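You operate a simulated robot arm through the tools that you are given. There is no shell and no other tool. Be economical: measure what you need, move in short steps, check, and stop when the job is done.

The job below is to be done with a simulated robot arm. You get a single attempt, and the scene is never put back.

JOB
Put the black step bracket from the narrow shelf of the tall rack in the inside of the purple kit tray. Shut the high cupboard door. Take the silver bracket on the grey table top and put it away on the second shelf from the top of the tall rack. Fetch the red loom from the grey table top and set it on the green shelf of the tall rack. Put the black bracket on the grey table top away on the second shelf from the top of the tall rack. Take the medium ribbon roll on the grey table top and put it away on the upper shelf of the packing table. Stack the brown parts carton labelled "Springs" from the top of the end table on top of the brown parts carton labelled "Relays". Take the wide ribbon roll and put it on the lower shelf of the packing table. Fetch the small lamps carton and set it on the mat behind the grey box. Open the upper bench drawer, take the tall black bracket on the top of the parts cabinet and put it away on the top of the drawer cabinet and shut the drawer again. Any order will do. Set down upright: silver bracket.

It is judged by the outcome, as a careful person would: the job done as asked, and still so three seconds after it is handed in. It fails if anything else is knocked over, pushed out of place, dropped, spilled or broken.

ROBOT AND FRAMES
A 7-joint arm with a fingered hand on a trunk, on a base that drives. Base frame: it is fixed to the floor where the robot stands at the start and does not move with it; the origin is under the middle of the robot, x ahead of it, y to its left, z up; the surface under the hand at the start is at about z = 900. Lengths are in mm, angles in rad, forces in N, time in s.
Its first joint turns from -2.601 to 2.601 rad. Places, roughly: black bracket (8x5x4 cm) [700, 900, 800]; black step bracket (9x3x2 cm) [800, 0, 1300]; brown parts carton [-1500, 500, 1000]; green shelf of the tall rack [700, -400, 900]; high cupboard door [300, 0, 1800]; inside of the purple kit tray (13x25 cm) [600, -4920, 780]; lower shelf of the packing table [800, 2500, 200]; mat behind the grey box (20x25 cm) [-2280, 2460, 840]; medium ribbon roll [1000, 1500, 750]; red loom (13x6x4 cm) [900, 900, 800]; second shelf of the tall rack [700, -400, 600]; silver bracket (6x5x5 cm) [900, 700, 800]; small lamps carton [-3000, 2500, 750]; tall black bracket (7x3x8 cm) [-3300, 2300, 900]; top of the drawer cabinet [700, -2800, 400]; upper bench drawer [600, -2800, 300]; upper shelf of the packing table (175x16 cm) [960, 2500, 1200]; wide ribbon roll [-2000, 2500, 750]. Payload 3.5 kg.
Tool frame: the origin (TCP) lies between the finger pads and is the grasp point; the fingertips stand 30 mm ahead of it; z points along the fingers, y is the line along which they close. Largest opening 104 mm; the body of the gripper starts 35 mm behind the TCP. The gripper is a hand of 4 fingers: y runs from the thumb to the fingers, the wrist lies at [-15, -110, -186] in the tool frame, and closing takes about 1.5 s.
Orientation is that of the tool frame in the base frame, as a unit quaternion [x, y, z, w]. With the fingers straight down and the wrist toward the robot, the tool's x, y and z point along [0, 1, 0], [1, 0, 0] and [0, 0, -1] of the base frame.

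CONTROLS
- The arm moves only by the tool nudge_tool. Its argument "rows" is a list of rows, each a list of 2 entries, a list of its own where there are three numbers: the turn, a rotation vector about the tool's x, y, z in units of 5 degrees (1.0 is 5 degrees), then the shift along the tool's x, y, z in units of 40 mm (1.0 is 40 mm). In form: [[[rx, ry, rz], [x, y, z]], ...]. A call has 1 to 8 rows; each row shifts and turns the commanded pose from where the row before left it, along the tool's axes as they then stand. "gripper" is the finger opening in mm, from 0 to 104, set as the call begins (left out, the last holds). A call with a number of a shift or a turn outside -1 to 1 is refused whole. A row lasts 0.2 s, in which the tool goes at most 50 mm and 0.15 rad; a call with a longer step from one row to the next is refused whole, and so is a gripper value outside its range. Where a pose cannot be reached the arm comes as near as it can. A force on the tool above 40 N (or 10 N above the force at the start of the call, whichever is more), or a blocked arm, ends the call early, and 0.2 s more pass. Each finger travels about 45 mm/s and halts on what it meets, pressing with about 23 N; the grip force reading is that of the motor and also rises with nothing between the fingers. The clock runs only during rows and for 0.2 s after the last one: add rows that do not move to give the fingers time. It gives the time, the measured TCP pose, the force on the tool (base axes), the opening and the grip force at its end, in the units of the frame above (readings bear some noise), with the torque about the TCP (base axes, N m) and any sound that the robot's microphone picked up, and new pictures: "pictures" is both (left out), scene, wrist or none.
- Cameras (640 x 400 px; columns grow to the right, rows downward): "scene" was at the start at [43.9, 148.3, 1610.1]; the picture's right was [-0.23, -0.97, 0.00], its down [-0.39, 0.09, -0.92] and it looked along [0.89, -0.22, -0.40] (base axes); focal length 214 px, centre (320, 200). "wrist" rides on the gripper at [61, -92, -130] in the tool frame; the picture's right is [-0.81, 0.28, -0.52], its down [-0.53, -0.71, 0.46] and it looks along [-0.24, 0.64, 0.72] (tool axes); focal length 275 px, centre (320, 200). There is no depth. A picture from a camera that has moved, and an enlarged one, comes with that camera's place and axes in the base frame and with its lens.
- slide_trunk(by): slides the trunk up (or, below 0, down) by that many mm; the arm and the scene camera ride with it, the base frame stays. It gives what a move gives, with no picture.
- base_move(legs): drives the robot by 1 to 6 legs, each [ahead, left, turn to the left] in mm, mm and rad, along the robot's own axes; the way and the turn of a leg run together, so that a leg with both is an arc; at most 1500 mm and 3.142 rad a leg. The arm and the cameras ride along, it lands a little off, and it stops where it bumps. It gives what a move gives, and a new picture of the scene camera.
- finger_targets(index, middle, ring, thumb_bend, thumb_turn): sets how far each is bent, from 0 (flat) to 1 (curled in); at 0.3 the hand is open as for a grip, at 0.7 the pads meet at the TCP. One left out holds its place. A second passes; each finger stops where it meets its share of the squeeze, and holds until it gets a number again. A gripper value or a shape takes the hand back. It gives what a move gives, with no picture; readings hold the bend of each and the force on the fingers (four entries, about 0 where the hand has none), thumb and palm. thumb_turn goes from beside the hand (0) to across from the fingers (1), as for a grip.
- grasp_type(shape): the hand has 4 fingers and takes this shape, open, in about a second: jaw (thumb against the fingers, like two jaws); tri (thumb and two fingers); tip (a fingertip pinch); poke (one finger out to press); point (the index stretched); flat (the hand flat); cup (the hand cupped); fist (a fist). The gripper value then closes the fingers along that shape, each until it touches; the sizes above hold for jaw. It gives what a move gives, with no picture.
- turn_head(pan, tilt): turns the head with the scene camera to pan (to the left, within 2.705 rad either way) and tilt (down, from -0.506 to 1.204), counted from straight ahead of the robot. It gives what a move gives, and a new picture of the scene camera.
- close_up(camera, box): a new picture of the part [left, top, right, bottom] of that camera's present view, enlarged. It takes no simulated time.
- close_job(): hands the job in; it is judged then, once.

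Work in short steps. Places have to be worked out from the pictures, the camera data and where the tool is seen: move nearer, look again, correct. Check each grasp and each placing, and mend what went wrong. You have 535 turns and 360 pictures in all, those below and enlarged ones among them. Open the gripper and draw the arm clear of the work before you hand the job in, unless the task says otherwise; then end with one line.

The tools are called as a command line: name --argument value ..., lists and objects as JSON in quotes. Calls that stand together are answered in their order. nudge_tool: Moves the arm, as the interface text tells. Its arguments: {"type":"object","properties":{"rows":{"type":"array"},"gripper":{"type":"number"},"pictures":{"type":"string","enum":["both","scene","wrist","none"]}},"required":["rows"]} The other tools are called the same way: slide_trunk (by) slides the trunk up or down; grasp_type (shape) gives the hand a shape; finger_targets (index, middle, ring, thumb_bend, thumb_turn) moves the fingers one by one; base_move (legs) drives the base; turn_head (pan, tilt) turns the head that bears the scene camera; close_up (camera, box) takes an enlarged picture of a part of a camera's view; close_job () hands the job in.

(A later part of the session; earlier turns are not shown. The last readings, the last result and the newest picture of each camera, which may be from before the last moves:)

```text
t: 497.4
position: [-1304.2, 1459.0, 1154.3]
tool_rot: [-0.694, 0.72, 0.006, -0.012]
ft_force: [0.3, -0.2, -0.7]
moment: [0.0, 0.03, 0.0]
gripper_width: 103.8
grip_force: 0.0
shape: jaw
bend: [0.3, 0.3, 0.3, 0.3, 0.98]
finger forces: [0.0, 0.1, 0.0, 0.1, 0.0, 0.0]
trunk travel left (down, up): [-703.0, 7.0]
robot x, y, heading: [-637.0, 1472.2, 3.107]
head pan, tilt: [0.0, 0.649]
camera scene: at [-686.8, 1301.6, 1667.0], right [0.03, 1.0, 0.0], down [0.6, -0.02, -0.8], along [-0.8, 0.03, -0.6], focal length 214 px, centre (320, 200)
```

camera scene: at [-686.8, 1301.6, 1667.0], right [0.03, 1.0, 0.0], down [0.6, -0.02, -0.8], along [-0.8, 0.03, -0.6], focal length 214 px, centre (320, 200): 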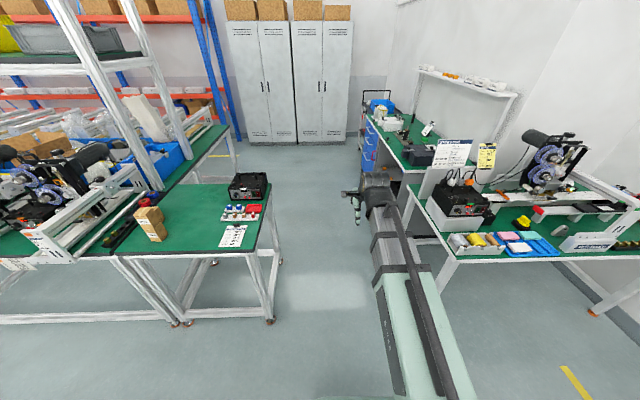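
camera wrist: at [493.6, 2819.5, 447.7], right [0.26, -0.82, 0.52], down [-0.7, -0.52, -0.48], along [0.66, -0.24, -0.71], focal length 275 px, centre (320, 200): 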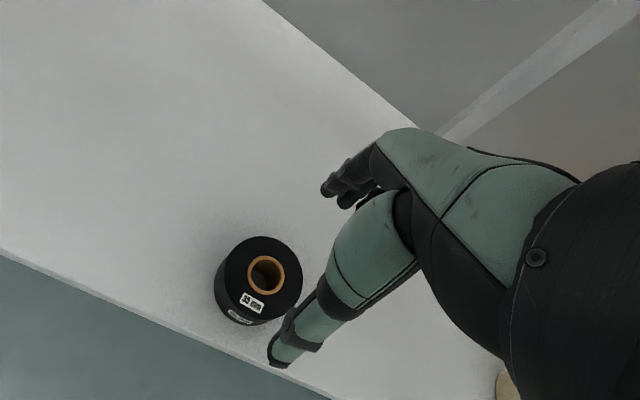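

I correct the heading, drive west and turn to face the parts cabinet at x≈−3260.

base_move --legs '[[0, 0, 0.035], [1480, 0, 0], [1110, 0, 0], [0, 0, -1.57]]'

turn_head --pan 0.1 --tilt 0.6

close_up --camera "scene" --box '[200, 180, 440, 320]'

```text
t: 514.2
position: [-3243.0, 2152.8, 1155.5]
tool_rot: [0.014, 1.0, 0.013, -0.004]
ft_force: [0.0, 0.7, 0.2]
moment: [0.0, -0.02, -0.01]
gripper_width: 103.9
grip_force: 0.1
shape: jaw
bend: [0.3, 0.3, 0.3, 0.3, 0.98]
finger forces: [0.1, 0.0, 0.0, 0.0, 0.0, 0.0]
trunk travel left (down, up): [-703.0, 7.0]
robot x, y, heading: [-3227.9, 1487.4, 1.544]
head pan, tilt: [0.0, 0.649]
camera scene: at [-3397.0, 1534.6, 1667.0], right [1.0, -0.03, 0.0], down [-0.02, -0.6, -0.8], along [0.02, 0.8, -0.6], focal length 214 px, centre (320, 200)
```

scene: 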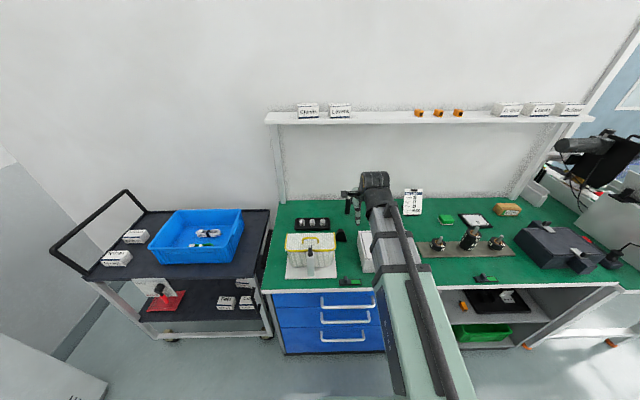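

```text
t: 514.9
position: [-3243.7, 2152.7, 1155.4]
tool_rot: [0.014, 1.0, 0.013, -0.004]
ft_force: [0.6, -0.2, -0.3]
moment: [0.0, 0.0, 0.01]
gripper_width: 103.7
grip_force: 0.1
shape: jaw
bend: [0.3, 0.3, 0.3, 0.3, 0.98]
finger forces: [0.0, 0.0, 0.0, 0.0, 0.0, 0.0]
trunk travel left (down, up): [-703.0, 7.0]
robot x, y, heading: [-3229.0, 1490.6, 1.547]
head pan, tilt: [0.099, 0.6]
camera scene: at [-3405.8, 1535.9, 1671.2], right [1.0, 0.07, 0.0], down [0.04, -0.56, -0.82], along [-0.06, 0.82, -0.57], focal length 214 px, centre (320, 200)
```

scene: 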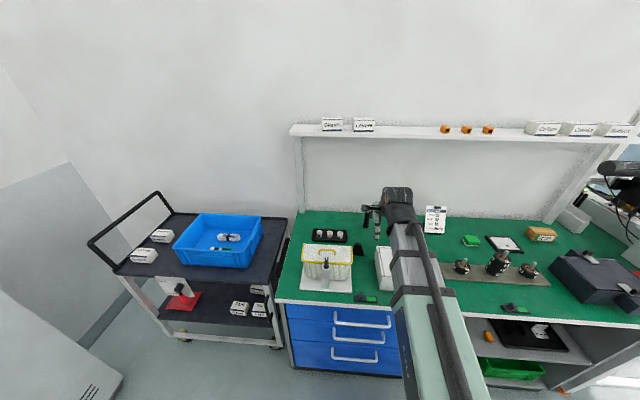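

```text
2.67 times, centred on (320, 250) of scene
camera zoom: at [-3405.8, 1535.9, 1671.2], right [1.0, 0.07, 0.0], down [0.04, -0.56, -0.82], along [-0.06, 0.82, -0.57], focal length 572 px, centre (320, 67)
```

zoom: 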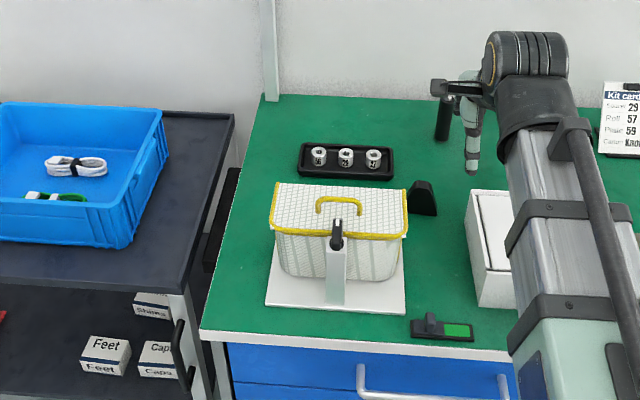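

close_up --camera "wrist" --box '[0, 0, 640, 400]'

close_up --camera "scene" --box '[330, 225, 400, 270]'

```text
1.00 times, centred on (320, 200) of wrist (not enlarged: the box is as wide or as high as the picture)
camera zoom: at [-3306.3, 2060.0, 1284.1], right [0.82, 0.24, 0.52], down [0.51, -0.72, -0.48], along [0.26, 0.66, -0.71], focal length 275 px, centre (320, 200)
```

zoom: 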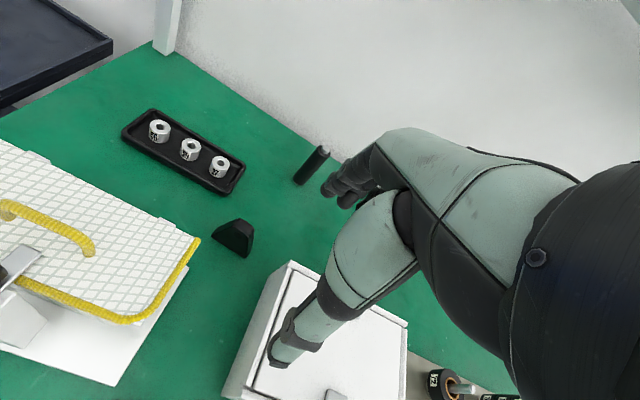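

```text
8.89 times, centred on (365, 248) of scene
camera zoom: at [-3405.8, 1535.9, 1671.2], right [1.0, 0.07, 0.0], down [0.04, -0.56, -0.82], along [-0.06, 0.82, -0.57], focal length 1906 px, centre (-80, -222)
```

zoom: 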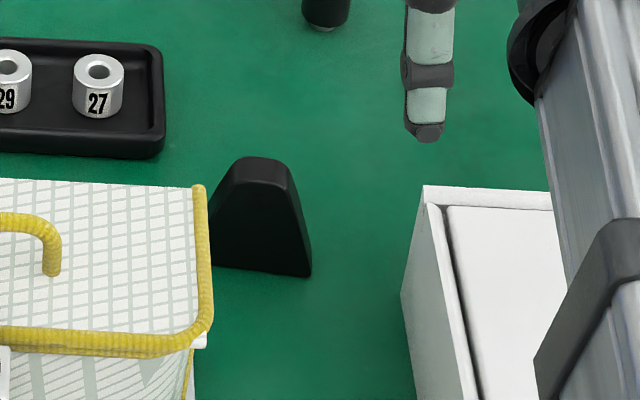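

The bracket is a trapezoid block, 3 cm deep in y, centred ≈(−3267,2277). The standard orientation grips its front/back faces. I fix the heading and bring the hand above it.

base_move --legs '[[0, 8, 0.024]]'

nudge_tool --rows '[[[0, 0, 0], [0, 1, 0]], [[0, 0, 0], [0, 1, 0]], [[0.1, 0, 0], [0, 1, 0]], [[0, 0, 0], [0, 0, 1]], [[0, 0, 0], [0, 0, 1]]]' --gripper 80 --pictures "wrist"

```text
t: 515.6
position: [-3269.5, 2153.2, 1155.0]
tool_rot: [0.001, 1.0, 0.013, -0.004]
ft_force: [0.5, 0.1, -0.5]
moment: [-0.01, 0.01, -0.01]
gripper_width: 103.8
grip_force: 0.0
shape: jaw
bend: [0.3, 0.3, 0.3, 0.3, 0.98]
finger forces: [0.0, 0.1, 0.0, 0.1, 0.0, 0.0]
trunk travel left (down, up): [-703.0, 7.0]
robot x, y, heading: [-3232.8, 1486.4, 1.569]
head pan, tilt: [0.099, 0.6]
camera scene: at [-3416.0, 1531.6, 1671.1], right [1.0, 0.1, 0.0], down [0.06, -0.56, -0.83], along [-0.08, 0.82, -0.56], focal length 214 px, centre (320, 200)
```

scene: 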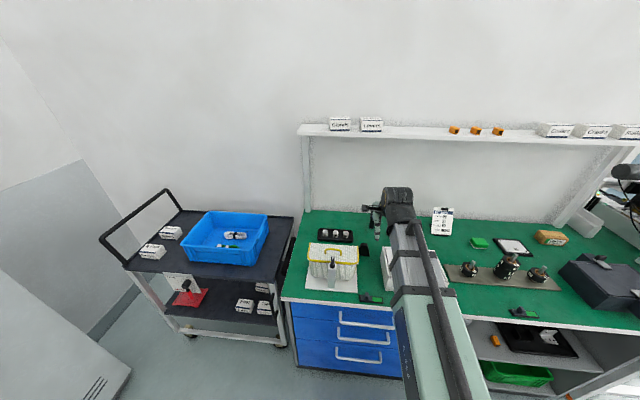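

```text
t: 516.8
position: [-3268.7, 2273.5, 1075.7]
tool_rot: [0.001, 1.0, 0.009, -0.004]
ft_force: [0.4, 0.2, -0.4]
moment: [0.01, 0.03, -0.01]
gripper_width: 80.2
grip_force: 0.0
shape: jaw
bend: [0.27, 0.35, 0.32, 0.52, 0.99]
finger forces: [0.1, 0.1, 0.0, 0.0, 0.0, 0.0]
trunk travel left (down, up): [-703.0, 7.0]
robot x, y, heading: [-3235.7, 1487.0, 1.569]
head pan, tilt: [0.099, 0.6]
camera wrist: at [-3327.5, 2179.1, 1206.2], right [0.82, 0.26, 0.51], down [0.53, -0.71, -0.47], along [0.24, 0.66, -0.72], focal length 275 px, centre (320, 200)
```

wrist: 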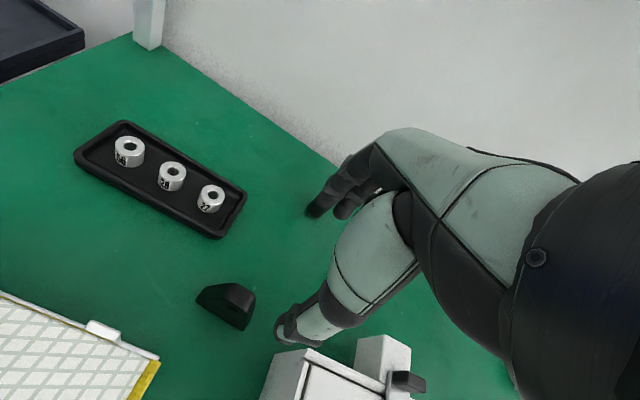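

Bracket centre ≈(−3276,2281). I shift slightly, set the opening to 64 and go down to z≈960, then look.

nudge_tool --rows '[[[0, 0, 0], [0.18, 0.2, 0.8]], [[0, 0, 0], [0, 0, 1]], [[0, 0, 0], [0, 0, 1]]]' --gripper 66 --pictures "wrist"

```text
t: 517.6
position: [-3277.3, 2282.2, 966.0]
tool_rot: [0.003, 1.0, 0.009, -0.005]
ft_force: [0.4, -0.6, 1.1]
moment: [-0.02, -0.01, 0.04]
gripper_width: 66.7
grip_force: 0.1
shape: jaw
bend: [0.28, 0.39, 0.36, 0.62, 1.0]
finger forces: [0.1, 0.1, 0.0, 0.0, 0.1, 0.0]
trunk travel left (down, up): [-703.0, 7.0]
robot x, y, heading: [-3232.3, 1488.5, 1.572]
head pan, tilt: [0.099, 0.6]
camera wrist: at [-3337.2, 2188.8, 1094.8], right [0.82, 0.26, 0.51], down [0.53, -0.71, -0.47], along [0.24, 0.66, -0.72], focal length 275 px, centre (320, 200)
```

wrist: 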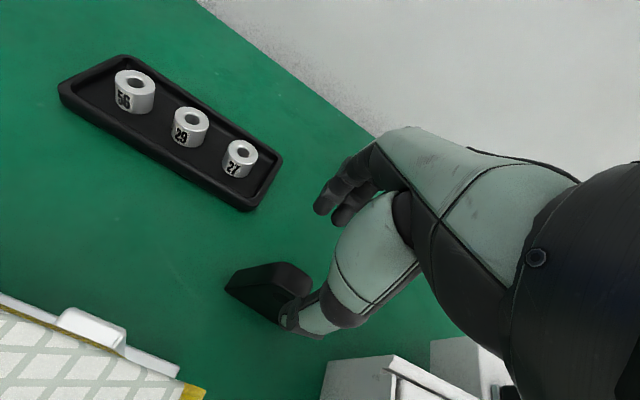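

Both sides clear. I nudge 5 mm back and descend to z≈905, then close.

nudge_tool --rows '[[[0, 0, 0], [0.1, -0.12, 0.5]], [[0, 0, 0], [0, 0, 0.5]], [[0, 0, 0], [0, 0, 0.5]]]' --pictures "wrist"

nudge_tool --rows '[[[0, 0, 0], [0, 0, 0]], [[0, 0, 0], [0, 0, 0]], [[0, 0, 0], [0, 0, 0]], [[0, 0, 0], [0, 0, 0]], [[0, 0, 0], [0, 0, 0]]]' --gripper 10 --pictures "wrist"

```text
t: 518.4
position: [-3280.4, 2279.6, 905.5]
tool_rot: [0.002, 1.0, 0.009, -0.005]
ft_force: [0.5, -0.5, 0.5]
moment: [-0.01, -0.02, -0.03]
gripper_width: 66.2
grip_force: 0.0
shape: jaw
bend: [0.28, 0.39, 0.36, 0.62, 1.0]
finger forces: [0.0, 0.0, 0.1, 0.0, 0.1, 0.0]
trunk travel left (down, up): [-703.0, 7.0]
robot x, y, heading: [-3237.3, 1483.9, 1.569]
head pan, tilt: [0.099, 0.6]
camera wrist: at [-3340.7, 2186.0, 1035.7], right [0.82, 0.26, 0.51], down [0.53, -0.71, -0.47], along [0.24, 0.66, -0.72], focal length 275 px, centre (320, 200)
```

wrist: 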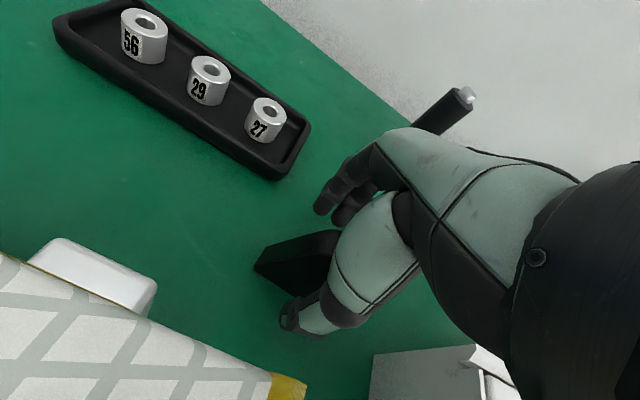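

```text
t: 519.6
position: [-3280.8, 2279.3, 906.5]
tool_rot: [0.002, 1.0, 0.009, -0.004]
ft_force: [-0.4, -0.1, 0.0]
moment: [0.01, 0.0, 0.03]
gripper_width: 15.8
grip_force: 23.2
shape: jaw
bend: [0.73, 0.64, 0.66, 0.74, 1.0]
finger forces: [11.6, 6.0, 2.4, 0.1, 19.7, 0.0]
trunk travel left (down, up): [-703.0, 7.0]
robot x, y, heading: [-3233.9, 1487.7, 1.569]
head pan, tilt: [0.099, 0.6]
camera wrist: at [-3340.7, 2186.1, 1035.8], right [0.82, 0.26, 0.51], down [0.53, -0.71, -0.47], along [0.24, 0.66, -0.72], focal length 275 px, centre (320, 200)
```

wrist: 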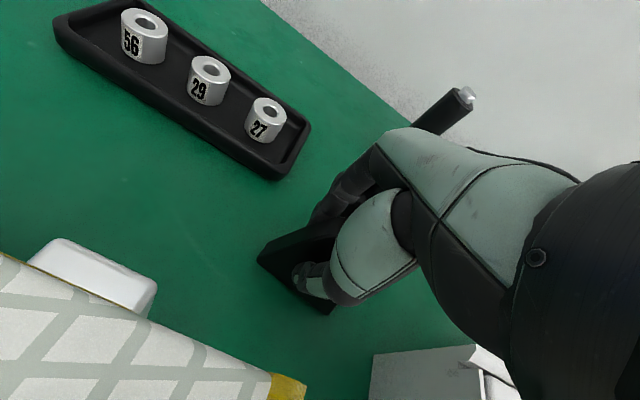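

Gripped with three fingers and thumb. I lift straight up 200 mm and check.

nudge_tool --rows '[[[0, 0, 0], [0, 0, -1]], [[0, 0, 0], [0, 0, -1]], [[0, 0, 0], [0, 0, -1]], [[0, 0, 0], [0, 0, -1]], [[0, 0, 0], [0, 0, -1]], [[0, 0, 0], [0, -1, -0.3]], [[0, 0, 0], [0, -1, 0]], [[0, 0, 0], [0, -1, 0]]]' --pictures "wrist"

```text
t: 521.4
position: [-3278.0, 2155.6, 1115.6]
tool_rot: [0.002, 1.0, 0.008, -0.004]
ft_force: [0.2, -0.1, -2.2]
moment: [0.01, 0.03, 0.01]
gripper_width: 15.3
grip_force: 22.5
shape: jaw
bend: [0.73, 0.64, 0.67, 0.74, 1.0]
finger forces: [11.9, 5.9, 2.4, 0.0, 20.0, 0.1]
trunk travel left (down, up): [-703.0, 7.0]
robot x, y, heading: [-3233.1, 1491.7, 1.57]
head pan, tilt: [0.099, 0.6]
camera wrist: at [-3339.4, 2062.1, 1244.9], right [0.82, 0.26, 0.51], down [0.53, -0.71, -0.47], along [0.24, 0.66, -0.72], focal length 275 px, centre (320, 200)
```

wrist: 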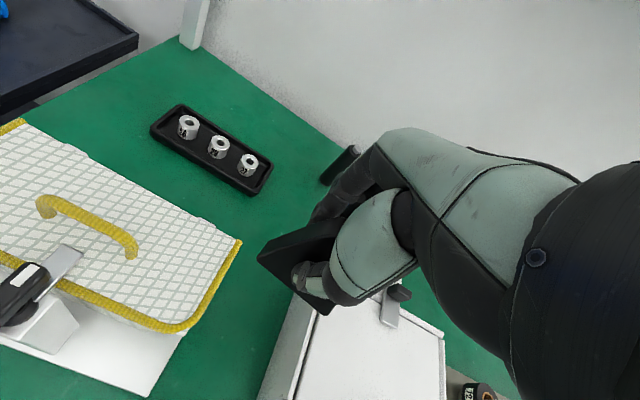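

Held. I back off, turn to +x, and drive along the aisle back east.

base_move --legs '[[-60, 0, 0], [0, 0, -1.57]]'

turn_head --pan -0.3 --tilt 0.5

```text
t: 526.3
position: [-2566.3, 1456.9, 1115.3]
tool_rot: [0.717, 0.697, 0.009, 0.003]
ft_force: [0.9, -0.2, -3.2]
moment: [0.03, 0.01, 0.0]
gripper_width: 15.2
grip_force: 23.2
shape: jaw
bend: [0.73, 0.64, 0.67, 0.74, 1.0]
finger forces: [11.6, 5.7, 2.4, 0.1, 19.5, 0.0]
trunk travel left (down, up): [-703.0, 7.0]
robot x, y, heading: [-3236.9, 1427.3, -0.027]
head pan, tilt: [0.099, 0.6]
camera scene: at [-3188.7, 1605.3, 1671.2], right [0.07, -1.0, 0.0], down [-0.56, -0.04, -0.82], along [0.82, 0.06, -0.57], focal length 214 px, centre (320, 200)
```

scene: 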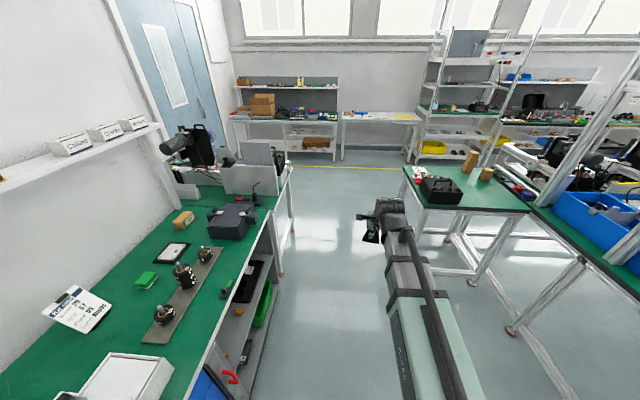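

```text
t: 527.1
position: [-2565.9, 1454.9, 1115.1]
tool_rot: [0.716, 0.698, 0.01, 0.003]
ft_force: [-0.1, 0.0, -1.2]
moment: [0.02, 0.0, 0.0]
gripper_width: 15.4
grip_force: 23.1
shape: jaw
bend: [0.73, 0.64, 0.67, 0.74, 1.0]
finger forces: [11.7, 5.8, 2.4, 0.1, 19.4, 0.1]
trunk travel left (down, up): [-703.0, 7.0]
robot x, y, heading: [-3236.3, 1426.6, -0.028]
head pan, tilt: [-0.3, 0.499]
camera scene: at [-3190.7, 1569.7, 1680.3], right [-0.32, -0.95, 0.0], down [-0.45, 0.15, -0.88], along [0.83, -0.28, -0.48], focal length 214 px, centre (320, 200)
```

scene: 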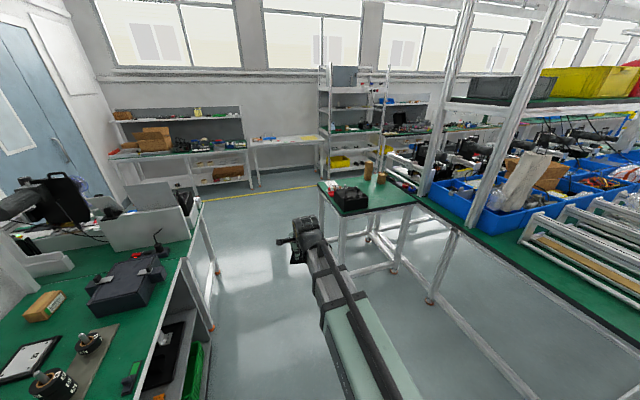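

I correct heading and drive east through the aisle in stages.

base_move --legs '[[0, 50, 0.028], [1300, 0, 0], [1200, 0, 0]]'

```text
t: 539.9
position: [-63.1, 1547.5, 1114.8]
tool_rot: [0.705, 0.709, 0.01, 0.003]
ft_force: [0.3, -0.3, -1.9]
moment: [-0.01, 0.02, 0.01]
gripper_width: 15.5
grip_force: 22.6
shape: jaw
bend: [0.73, 0.64, 0.67, 0.74, 1.0]
finger forces: [11.6, 5.8, 2.3, 0.1, 19.6, 0.0]
trunk travel left (down, up): [-703.0, 7.0]
robot x, y, heading: [-731.3, 1493.7, 0.006]
head pan, tilt: [-0.3, 0.499]
camera scene: at [-690.6, 1640.8, 1680.3], right [-0.29, -0.96, 0.0], down [-0.46, 0.14, -0.88], along [0.84, -0.25, -0.48], focal length 214 px, centre (320, 200)
```

scene: 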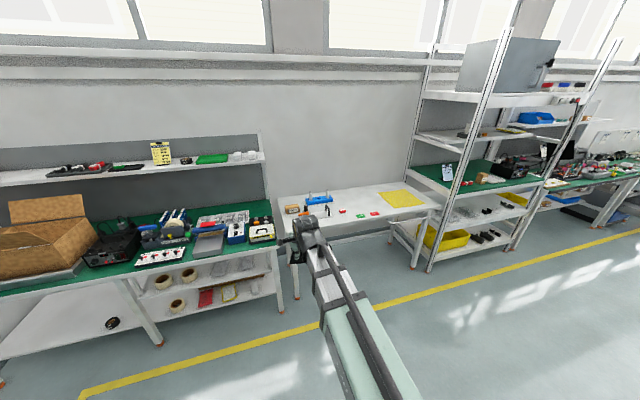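

Now south along the corridor to the drawer cabinet.

base_move --legs '[[0, -1450, -0.006], [0, -1450, 0], [0, -1270, 0]]'

turn_head --pan 0.0 --tilt 0.7

```text
t: 560.0
position: [-104.6, -2663.5, 1114.6]
tool_rot: [0.719, 0.695, 0.01, 0.003]
ft_force: [0.2, 0.2, -1.8]
moment: [-0.01, 0.02, -0.01]
gripper_width: 15.2
grip_force: 23.0
shape: jaw
bend: [0.73, 0.64, 0.67, 0.74, 1.0]
finger forces: [11.5, 5.5, 2.4, 0.0, 19.5, 0.1]
trunk travel left (down, up): [-703.0, 7.0]
robot x, y, heading: [-774.9, -2684.9, -0.032]
head pan, tilt: [-0.3, 0.499]
camera scene: at [-727.9, -2545.8, 1680.3], right [-0.33, -0.95, 0.0], down [-0.45, 0.16, -0.88], along [0.83, -0.29, -0.48], focal length 214 px, centre (320, 200)
```

scene: 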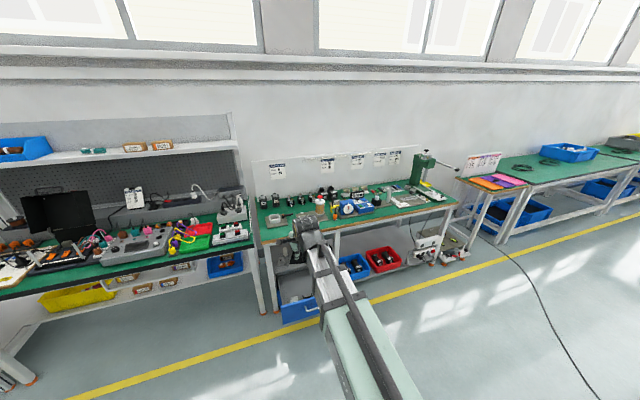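

```text
t: 560.8
position: [-103.9, -2662.9, 1114.4]
tool_rot: [0.718, 0.696, 0.009, 0.003]
ft_force: [-1.0, 0.5, -1.8]
moment: [0.02, 0.0, -0.03]
gripper_width: 15.1
grip_force: 22.6
shape: jaw
bend: [0.73, 0.64, 0.67, 0.74, 1.0]
finger forces: [11.8, 5.7, 2.4, 0.0, 19.5, 0.0]
trunk travel left (down, up): [-703.0, 7.0]
robot x, y, heading: [-773.9, -2685.6, -0.033]
head pan, tilt: [0.0, 0.7]
camera scene: at [-729.0, -2518.6, 1662.6], right [-0.03, -1.0, 0.0], down [-0.64, 0.02, -0.77], along [0.76, -0.02, -0.64], focal length 214 px, centre (320, 200)
```

scene: 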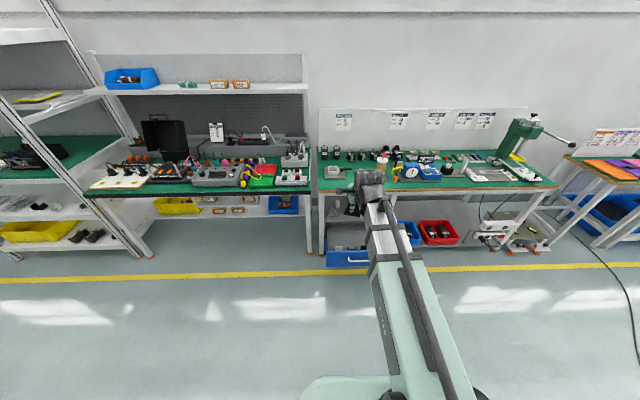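

I straighten, shift right 120 mm and lower to work height in front of the open drawer.

base_move --legs '[[0, -120, 0.032]]'

slide_trunk --by -400

slide_trunk --by -140

close_up --camera "wrist" --box '[0, 0, 640, 400]'

close_up --camera "scene" --box '[240, 60, 460, 220]'

```text
t: 562.0
position: [-106.7, -2759.9, 1114.6]
tool_rot: [0.707, 0.707, 0.01, 0.003]
ft_force: [-0.1, 0.0, -2.0]
moment: [0.05, -0.01, 0.01]
gripper_width: 15.3
grip_force: 23.5
shape: jaw
bend: [0.73, 0.64, 0.67, 0.74, 1.0]
finger forces: [11.7, 5.7, 2.3, 0.1, 19.6, 0.0]
trunk travel left (down, up): [-703.0, 7.0]
robot x, y, heading: [-769.9, -2803.4, -0.0]
head pan, tilt: [0.0, 0.7]
camera scene: at [-736.2, -2636.5, 1662.8], right [0.0, -1.0, 0.0], down [-0.64, 0.0, -0.76], along [0.76, 0.0, -0.64], focal length 214 px, centre (320, 200)
```

scene: 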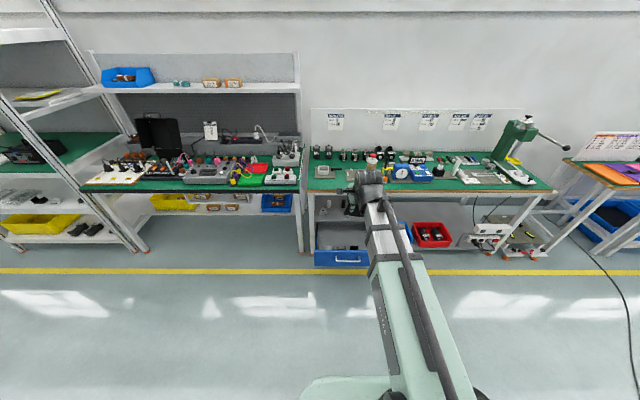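

```text
t: 565.8
position: [-106.4, -2757.9, 714.6]
tool_rot: [0.707, 0.707, 0.01, 0.003]
ft_force: [-0.1, -0.2, -2.2]
moment: [0.02, -0.01, 0.0]
gripper_width: 15.4
grip_force: 23.1
shape: jaw
bend: [0.73, 0.64, 0.67, 0.74, 1.0]
finger forces: [11.7, 5.7, 2.4, 0.1, 19.5, 0.0]
trunk travel left (down, up): [-303.0, 407.0]
robot x, y, heading: [-776.7, -2802.1, -0.002]
head pan, tilt: [0.0, 0.7]
```

```text
t: 567.5
position: [-107.0, -2758.0, 575.0]
tool_rot: [0.707, 0.707, 0.01, 0.003]
ft_force: [0.1, 0.2, -2.7]
moment: [0.02, 0.03, 0.03]
gripper_width: 15.2
grip_force: 22.5
shape: jaw
bend: [0.73, 0.64, 0.67, 0.74, 1.0]
finger forces: [11.7, 5.6, 2.4, 0.0, 19.6, 0.0]
trunk travel left (down, up): [-163.0, 547.0]
robot x, y, heading: [-777.8, -2807.4, 0.004]
head pan, tilt: [0.0, 0.7]
```

```text
1.00 times, centred on (320, 200) of wrist (not enlarged: the box is as wide or as high as the picture)
camera zoom: at [-200.9, -2698.2, 704.5], right [0.27, -0.81, 0.51], down [-0.71, -0.53, -0.47], along [0.66, -0.24, -0.72], focal length 275 px, centre (320, 200)
```

zoom: 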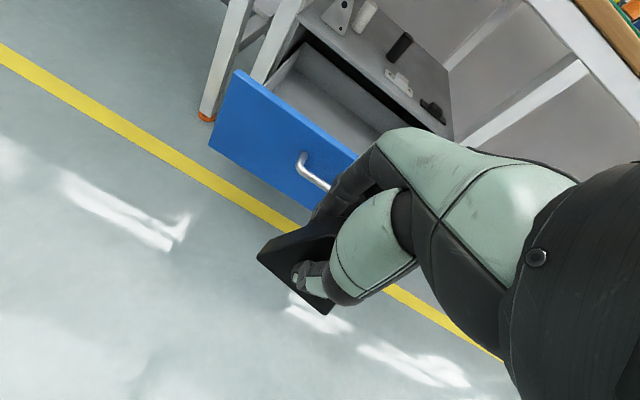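

```text
2.50 times, centred on (350, 140) of scene
camera zoom: at [-736.3, -2634.7, 1122.7], right [0.0, -1.0, 0.0], down [-0.64, 0.0, -0.76], along [0.76, 0.0, -0.64], focal length 536 px, centre (245, 350)
```

zoom: 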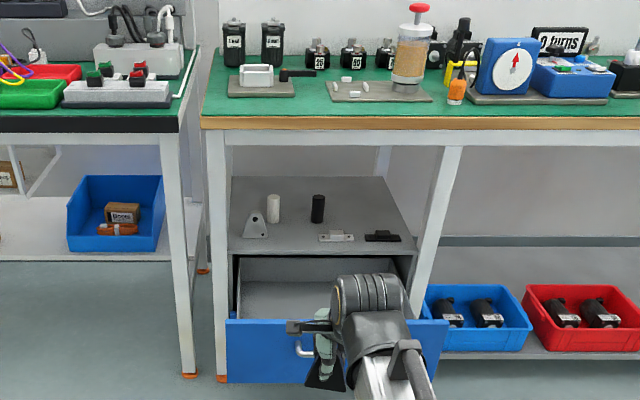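

Free spot on the cabinet top: between the gusset and the flat plate at y≈−2760, near the front edge (x≈455). The bench rail (x≈434, z≈716) must be kept clear of the wrist. I lower 45 mm and drive in part way to measure.

slide_trunk --by -40

base_move --legs '[[470, 0, 0]]'

close_up --camera "wrist" --box '[0, 0, 640, 400]'

close_up --camera "scene" --box '[240, 40, 460, 220]'

```text
t: 568.3
position: [-107.2, -2758.2, 534.9]
tool_rot: [0.707, 0.707, 0.009, 0.003]
ft_force: [0.5, -0.2, -2.7]
moment: [-0.02, 0.0, -0.01]
gripper_width: 15.1
grip_force: 22.8
shape: jaw
bend: [0.73, 0.64, 0.67, 0.74, 1.0]
finger forces: [11.8, 5.7, 2.3, 0.0, 19.5, 0.1]
trunk travel left (down, up): [-123.0, 587.0]
robot x, y, heading: [-774.6, -2802.7, -0.0]
head pan, tilt: [0.0, 0.7]
```

```text
t: 571.1
position: [365.0, -2754.1, 534.4]
tool_rot: [0.705, 0.709, 0.009, 0.003]
ft_force: [0.0, 0.4, -1.8]
moment: [0.02, 0.0, 0.01]
gripper_width: 15.3
grip_force: 22.6
shape: jaw
bend: [0.73, 0.64, 0.67, 0.74, 1.0]
finger forces: [11.6, 5.7, 2.5, 0.1, 19.6, 0.1]
trunk travel left (down, up): [-123.0, 587.0]
robot x, y, heading: [-302.8, -2803.1, 0.01]
head pan, tilt: [0.0, 0.7]
camera scene: at [-263.4, -2632.8, 1082.6], right [0.01, -1.0, 0.0], down [-0.64, 0.0, -0.76], along [0.76, 0.0, -0.64], focal length 214 px, centre (320, 200)
```

scene: 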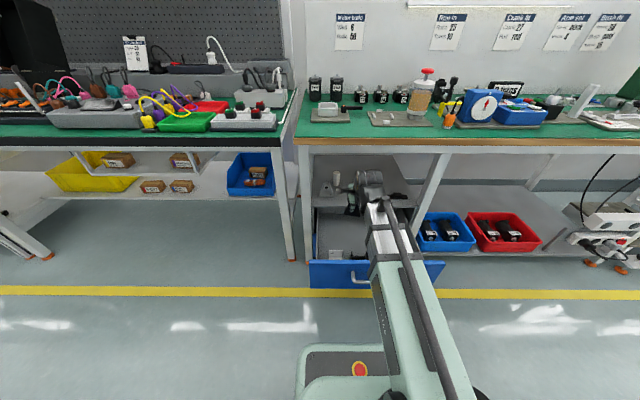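

```text
1.00 times, centred on (320, 200) of wrist (not enlarged: the box is as wide or as high as the picture)
camera zoom: at [272.3, -2694.3, 664.5], right [0.27, -0.81, 0.51], down [-0.7, -0.53, -0.47], along [0.66, -0.23, -0.72], focal length 275 px, centre (320, 200)
```

zoom: 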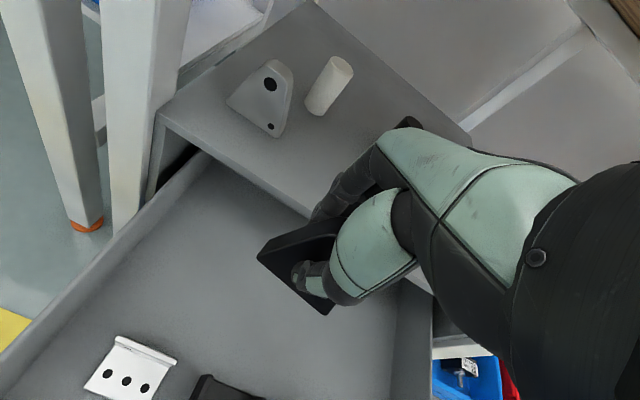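

```text
2.22 times, centred on (350, 130) of scene
camera zoom: at [-263.4, -2632.8, 1082.6], right [0.01, -1.0, 0.0], down [-0.64, 0.0, -0.76], along [0.76, 0.0, -0.64], focal length 477 px, centre (253, 356)
```

zoom: 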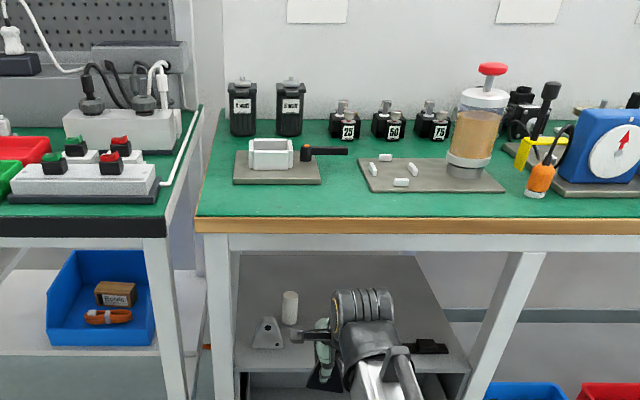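

Cabinet front edge at (456, z 440). I drive ahead 111 mm so the bracket stands just behind the edge (TCP x≈476), keeping the wrist before the rail.

base_move --legs '[[108, -8, -0.008]]'

close_up --camera "wrist" --box '[0, 0, 640, 400]'

```text
t: 572.3
position: [474.3, -2765.5, 534.7]
tool_rot: [0.707, 0.707, 0.009, 0.003]
ft_force: [0.8, -0.7, -1.9]
moment: [-0.01, -0.03, 0.02]
gripper_width: 15.1
grip_force: 22.7
shape: jaw
bend: [0.73, 0.65, 0.68, 0.74, 1.0]
finger forces: [11.8, 5.8, 2.4, 0.1, 19.6, 0.1]
trunk travel left (down, up): [-123.0, 587.0]
robot x, y, heading: [-195.7, -2811.6, -0.002]
head pan, tilt: [0.0, 0.7]
camera scene: at [-154.4, -2640.9, 1082.6], right [0.0, -1.0, 0.0], down [-0.64, 0.0, -0.76], along [0.76, 0.0, -0.64], focal length 214 px, centre (320, 200)
```

scene: 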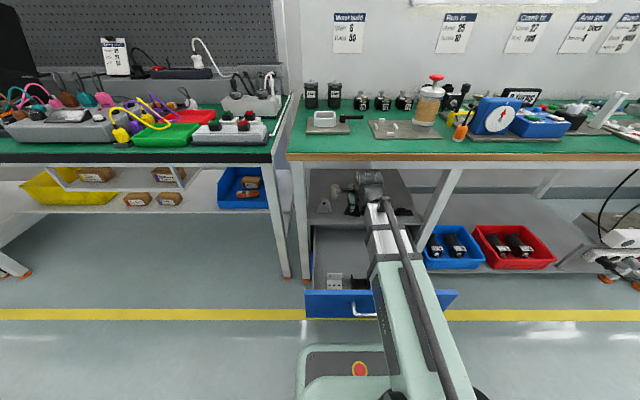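

```text
1.00 times, centred on (320, 200) of wrist (not enlarged: the box is as wide or as high as the picture)
camera zoom: at [380.9, -2705.7, 664.5], right [0.27, -0.82, 0.51], down [-0.71, -0.53, -0.47], along [0.66, -0.24, -0.72], focal length 275 px, centre (320, 200)
```

zoom: 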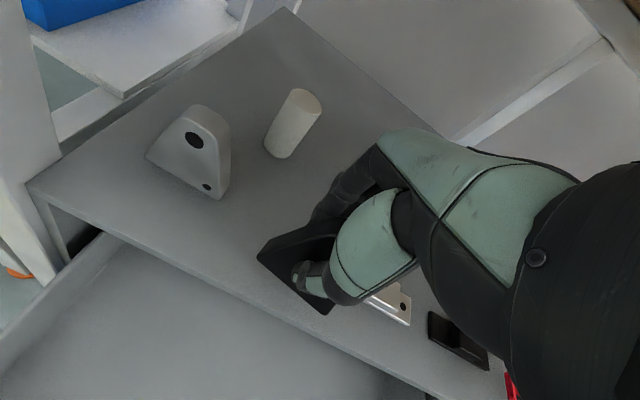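

Bracket just behind the edge, clear of plate and gusset. I go 7 mm further in and lower to contact.

nudge_tool --rows '[[[0, 0, 0], [0.1, 0.18, 0.3]], [[0, 0, 0], [0, 0, 0.25]], [[0, 0, 0], [0, 0, 0.1]], [[0, 0, 0], [0, 0, 0.1]], [[0, 0, 0], [0, 0, 0.1]], [[0, 0, 0], [0, 0, 0.1]]]' --pictures "wrist"

```text
t: 573.7
position: [481.3, -2760.9, 498.6]
tool_rot: [0.707, 0.707, 0.011, 0.004]
ft_force: [-7.6, 2.3, 28.1]
moment: [0.05, 0.23, 0.01]
gripper_width: 17.4
grip_force: 23.0
shape: jaw
bend: [0.74, 0.72, 0.71, 0.74, 1.0]
finger forces: [12.4, 5.9, 1.7, 0.1, 28.7, 0.0]
trunk travel left (down, up): [-123.0, 587.0]
robot x, y, heading: [-196.2, -2809.6, 0.001]
head pan, tilt: [0.0, 0.7]
camera wrist: at [387.2, -2701.1, 628.4], right [0.26, -0.82, 0.51], down [-0.7, -0.53, -0.48], along [0.66, -0.24, -0.71], focal length 275 px, centre (320, 200)
```

wrist: 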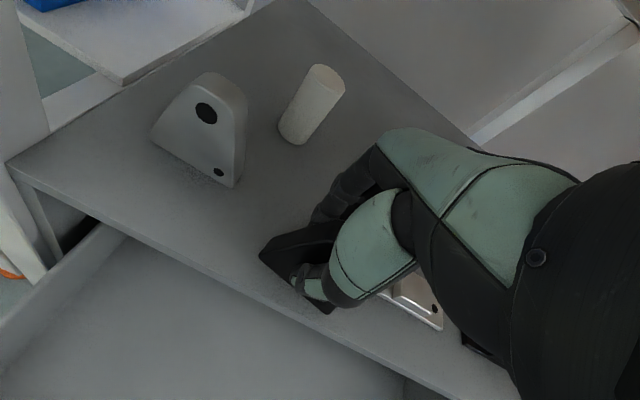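

Contact as expected. I ease and open partly, then look.

nudge_tool --rows '[[[0, 0, 0], [0, 0, -0.04]], [[0, 0, 0], [0, 0, 0]], [[0, 0, 0], [0, 0, 0]], [[0, 0, 0], [0, 0, 0]], [[0, 0, 0], [0, 0, 0]], [[0, 0, 0], [0, 0, 0]]]' --gripper 70 --pictures "wrist"

```text
t: 575.1
position: [482.7, -2761.0, 498.4]
tool_rot: [0.708, 0.706, 0.009, 0.003]
ft_force: [0.6, -0.1, -0.5]
moment: [0.03, 0.01, 0.01]
gripper_width: 69.8
grip_force: 0.0
shape: jaw
bend: [0.28, 0.38, 0.35, 0.6, 1.0]
finger forces: [0.0, 0.0, 0.1, 0.1, 0.0, 0.0]
trunk travel left (down, up): [-123.0, 587.0]
robot x, y, heading: [-194.4, -2812.7, -0.001]
head pan, tilt: [0.0, 0.7]
camera wrist: at [388.7, -2701.3, 628.0], right [0.26, -0.82, 0.51], down [-0.71, -0.53, -0.47], along [0.66, -0.24, -0.72], focal length 275 px, centre (320, 200)
```

wrist: 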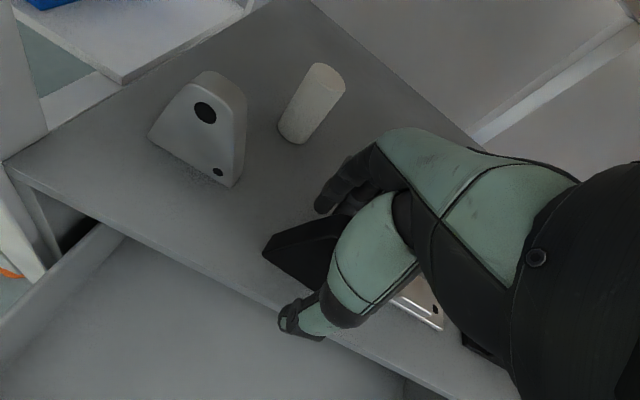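

It stands. I lift straight up (8 mm back, to stay clear of the rail).

nudge_tool --rows '[[[0, 0, 0], [0, -0.15, -0.4]], [[0, 0, 0], [0, 0, -0.6]], [[0, 0, 0], [0, 0, -0.6]], [[0, 0, 0], [0, 0, -0.5]]]' --pictures "wrist"

```text
t: 576.1
position: [475.1, -2760.7, 580.0]
tool_rot: [0.708, 0.706, 0.006, 0.001]
ft_force: [-10.0, 0.7, -26.4]
moment: [0.38, -2.22, -0.2]
gripper_width: 69.8
grip_force: 0.2
shape: jaw
bend: [0.28, 0.38, 0.35, 0.6, 1.0]
finger forces: [0.0, 0.0, 0.0, 0.1, 0.1, 0.0]
trunk travel left (down, up): [-123.0, 587.0]
robot x, y, heading: [-195.6, -2812.9, 0.001]
head pan, tilt: [0.0, 0.7]
camera wrist: at [381.9, -2700.9, 710.1], right [0.27, -0.82, 0.51], down [-0.71, -0.53, -0.47], along [0.65, -0.24, -0.72], focal length 275 px, centre (320, 200)
```

wrist: 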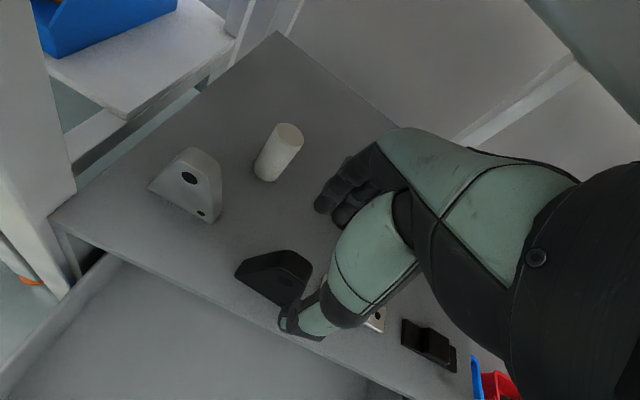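

The wrist touches the rail lightly; fingertips (z≈550) already clear the bracket top (520). I lower 8 mm and back straight out.

nudge_tool --rows '[[[0, 0, 0], [0, -0.1, 0.22]]]' --pictures "none"

base_move --legs '[[-300, 0, 0]]'

close_up --camera "scene" --box '[260, 100, 460, 260]'

```text
t: 576.5
position: [470.9, -2761.9, 574.1]
tool_rot: [0.707, 0.707, 0.009, 0.003]
ft_force: [-0.1, -0.4, -0.9]
moment: [-0.02, -0.02, 0.0]
gripper_width: 69.9
grip_force: 0.1
shape: jaw
bend: [0.28, 0.38, 0.35, 0.6, 1.0]
finger forces: [0.0, 0.0, 0.0, 0.0, 0.0, 0.0]
trunk travel left (down, up): [-123.0, 587.0]
robot x, y, heading: [-193.1, -2808.8, 0.003]
head pan, tilt: [0.0, 0.7]
```

```text
t: 578.6
position: [167.3, -2763.8, 572.3]
tool_rot: [0.71, 0.704, 0.01, 0.004]
ft_force: [0.1, -0.3, 0.2]
moment: [-0.01, -0.01, 0.0]
gripper_width: 69.9
grip_force: 0.2
shape: jaw
bend: [0.28, 0.38, 0.35, 0.6, 1.0]
finger forces: [0.0, 0.0, 0.1, 0.0, 0.0, 0.0]
trunk travel left (down, up): [-123.0, 587.0]
robot x, y, heading: [-501.3, -2811.1, -0.004]
head pan, tilt: [0.0, 0.7]
camera scene: at [-457.5, -2640.1, 1082.6], right [-0.01, -1.0, 0.0], down [-0.64, 0.0, -0.76], along [0.76, 0.0, -0.64], focal length 214 px, centre (320, 200)
```

scene: 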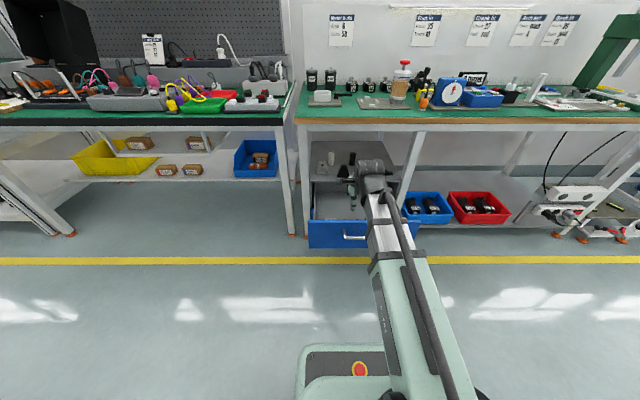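

```text
2.50 times, centred on (360, 180) of scene
camera zoom: at [-457.5, -2640.1, 1082.6], right [-0.01, -1.0, 0.0], down [-0.64, 0.0, -0.76], along [0.76, 0.0, -0.64], focal length 536 px, centre (220, 250)
```

zoom: 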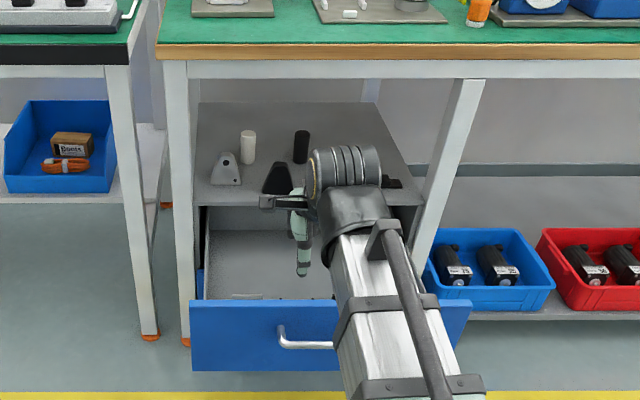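

The bracket stands on the cabinet. To shut the drawer I back off, make a fist, and lower to z≈300 in front of its centre.

base_move --legs '[[-300, -58, 0.004]]'

grasp_type --shape "fist"

slide_trunk --by -120

nudge_tool --rows '[[[0, 0, 0], [0, 0, 1]], [[0, 0, 0], [0, 0, 1]], [[0, 0, 0], [0, 0, 1]], [[0, 0, 0], [0, 0, 0.7]]]' --pictures "both"

```text
t: 580.7
position: [-139.9, -2820.0, 574.3]
tool_rot: [0.709, 0.705, 0.009, 0.004]
ft_force: [0.5, 1.0, -0.2]
moment: [0.03, 0.03, -0.01]
gripper_width: 69.7
grip_force: 0.1
shape: jaw
bend: [0.28, 0.38, 0.35, 0.6, 1.0]
finger forces: [0.0, 0.0, 0.1, 0.0, 0.1, 0.0]
trunk travel left (down, up): [-123.0, 587.0]
robot x, y, heading: [-803.6, -2867.6, -0.009]
head pan, tilt: [0.0, 0.7]
camera scene: at [-765.8, -2695.9, 1082.6], right [-0.01, -1.0, 0.0], down [-0.64, 0.0, -0.76], along [0.76, 0.0, -0.64], focal length 214 px, centre (320, 200)
```

scene: 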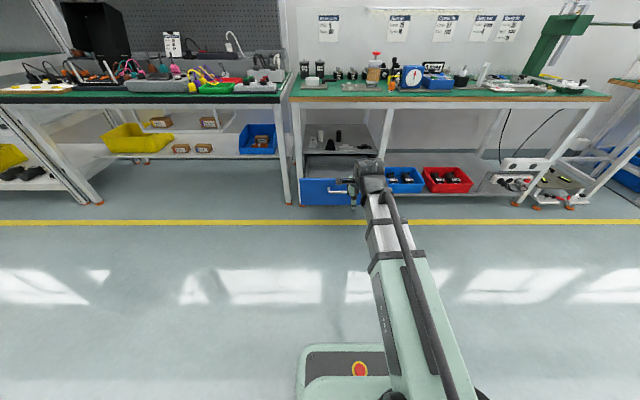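

```text
t: 581.6
position: [-140.0, -2821.3, 572.9]
tool_rot: [0.71, 0.704, 0.009, 0.003]
ft_force: [-0.2, 0.0, -0.1]
moment: [0.01, 0.0, 0.0]
gripper_width: 0.1
grip_force: 0.1
shape: fist
bend: [1.0, 1.0, 1.0, 0.85, 0.85]
finger forces: [0.0, 0.0, 0.1, 0.0, 0.0, 0.1]
trunk travel left (down, up): [-123.0, 587.0]
robot x, y, heading: [-807.7, -2867.0, -0.007]
head pan, tilt: [0.0, 0.7]
```

```text
t: 583.1
position: [-140.0, -2820.4, 452.7]
tool_rot: [0.71, 0.704, 0.009, 0.002]
ft_force: [0.2, 0.1, -0.6]
moment: [0.0, 0.01, 0.0]
gripper_width: 0.0
grip_force: 0.1
shape: fist
bend: [1.0, 1.0, 1.0, 0.85, 0.85]
finger forces: [0.0, 0.0, 0.0, 0.0, 0.0, 0.1]
trunk travel left (down, up): [-3.0, 707.0]
robot x, y, heading: [-805.7, -2867.0, -0.001]
head pan, tilt: [0.0, 0.7]
```

```text
t: 584.1
position: [-137.8, -2816.8, 305.4]
tool_rot: [0.71, 0.705, 0.009, 0.003]
ft_force: [0.1, -0.4, -0.2]
moment: [0.0, -0.02, 0.0]
gripper_width: 0.1
grip_force: 0.0
shape: fist
bend: [1.0, 1.0, 1.0, 0.86, 0.85]
finger forces: [0.0, 0.0, 0.0, 0.0, 0.1, 0.1]
trunk travel left (down, up): [-3.0, 707.0]
robot x, y, heading: [-806.2, -2867.4, -0.002]
head pan, tilt: [0.0, 0.7]
camera scene: at [-765.8, -2696.0, 962.7], right [-0.01, -1.0, 0.0], down [-0.64, 0.0, -0.77], along [0.77, 0.0, -0.64], focal length 214 px, centre (320, 200)
camera wrist: at [-230.8, -2755.7, 434.4], right [0.26, -0.82, 0.51], down [-0.71, -0.52, -0.47], along [0.66, -0.24, -0.72], focal length 275 px, centre (320, 200)
```

scene: 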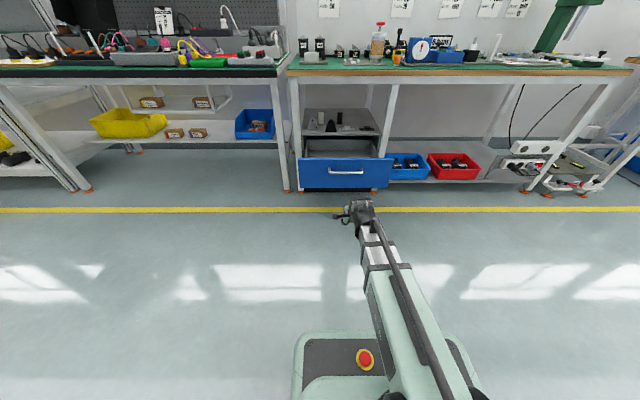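
wrist: 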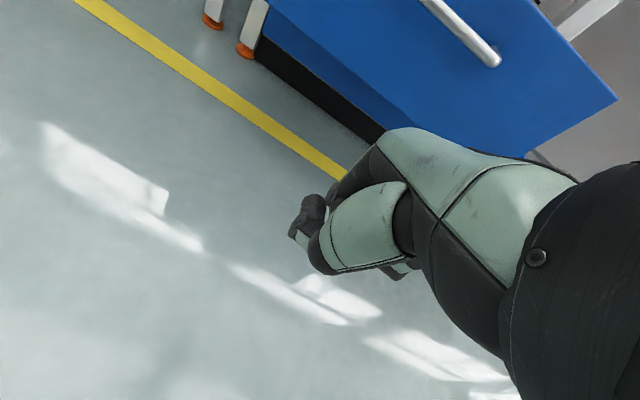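

I lower 20 mm more and push ahead by driving.

nudge_tool --rows '[[[0, 0, 0], [0, 0, 0.5]]]' --pictures "none"

base_move --legs '[[270, 0, 0]]'

```text
t: 584.5
position: [-136.6, -2816.9, 285.3]
tool_rot: [0.71, 0.704, 0.009, 0.003]
ft_force: [0.4, -0.6, 0.2]
moment: [-0.01, -0.05, -0.01]
gripper_width: 0.0
grip_force: 0.1
shape: fist
bend: [1.0, 1.0, 1.0, 0.86, 0.85]
finger forces: [0.0, 0.0, 0.1, 0.0, 0.1, 0.0]
trunk travel left (down, up): [-3.0, 707.0]
robot x, y, heading: [-805.1, -2864.2, -0.007]
head pan, tilt: [0.0, 0.7]
```

```text
t: 586.4
position: [135.5, -2816.2, 284.8]
tool_rot: [0.709, 0.705, 0.009, 0.003]
ft_force: [0.0, 0.6, 1.0]
moment: [0.04, 0.0, -0.02]
gripper_width: 0.1
grip_force: 0.1
shape: fist
bend: [1.0, 1.0, 1.0, 0.86, 0.85]
finger forces: [0.1, 0.0, 0.1, 0.0, 0.0, 0.0]
trunk travel left (down, up): [-3.0, 707.0]
robot x, y, heading: [-535.3, -2866.5, -0.006]
head pan, tilt: [0.0, 0.7]
camera scene: at [-494.4, -2696.8, 962.6], right [0.0, -1.0, 0.0], down [-0.64, 0.0, -0.76], along [0.76, 0.0, -0.64], focal length 214 px, centre (320, 200)
```

scene: 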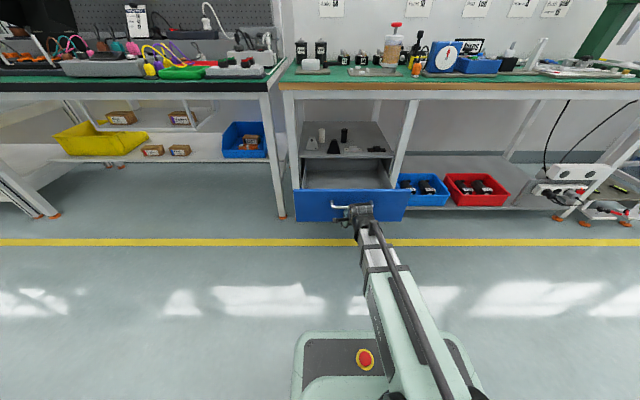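

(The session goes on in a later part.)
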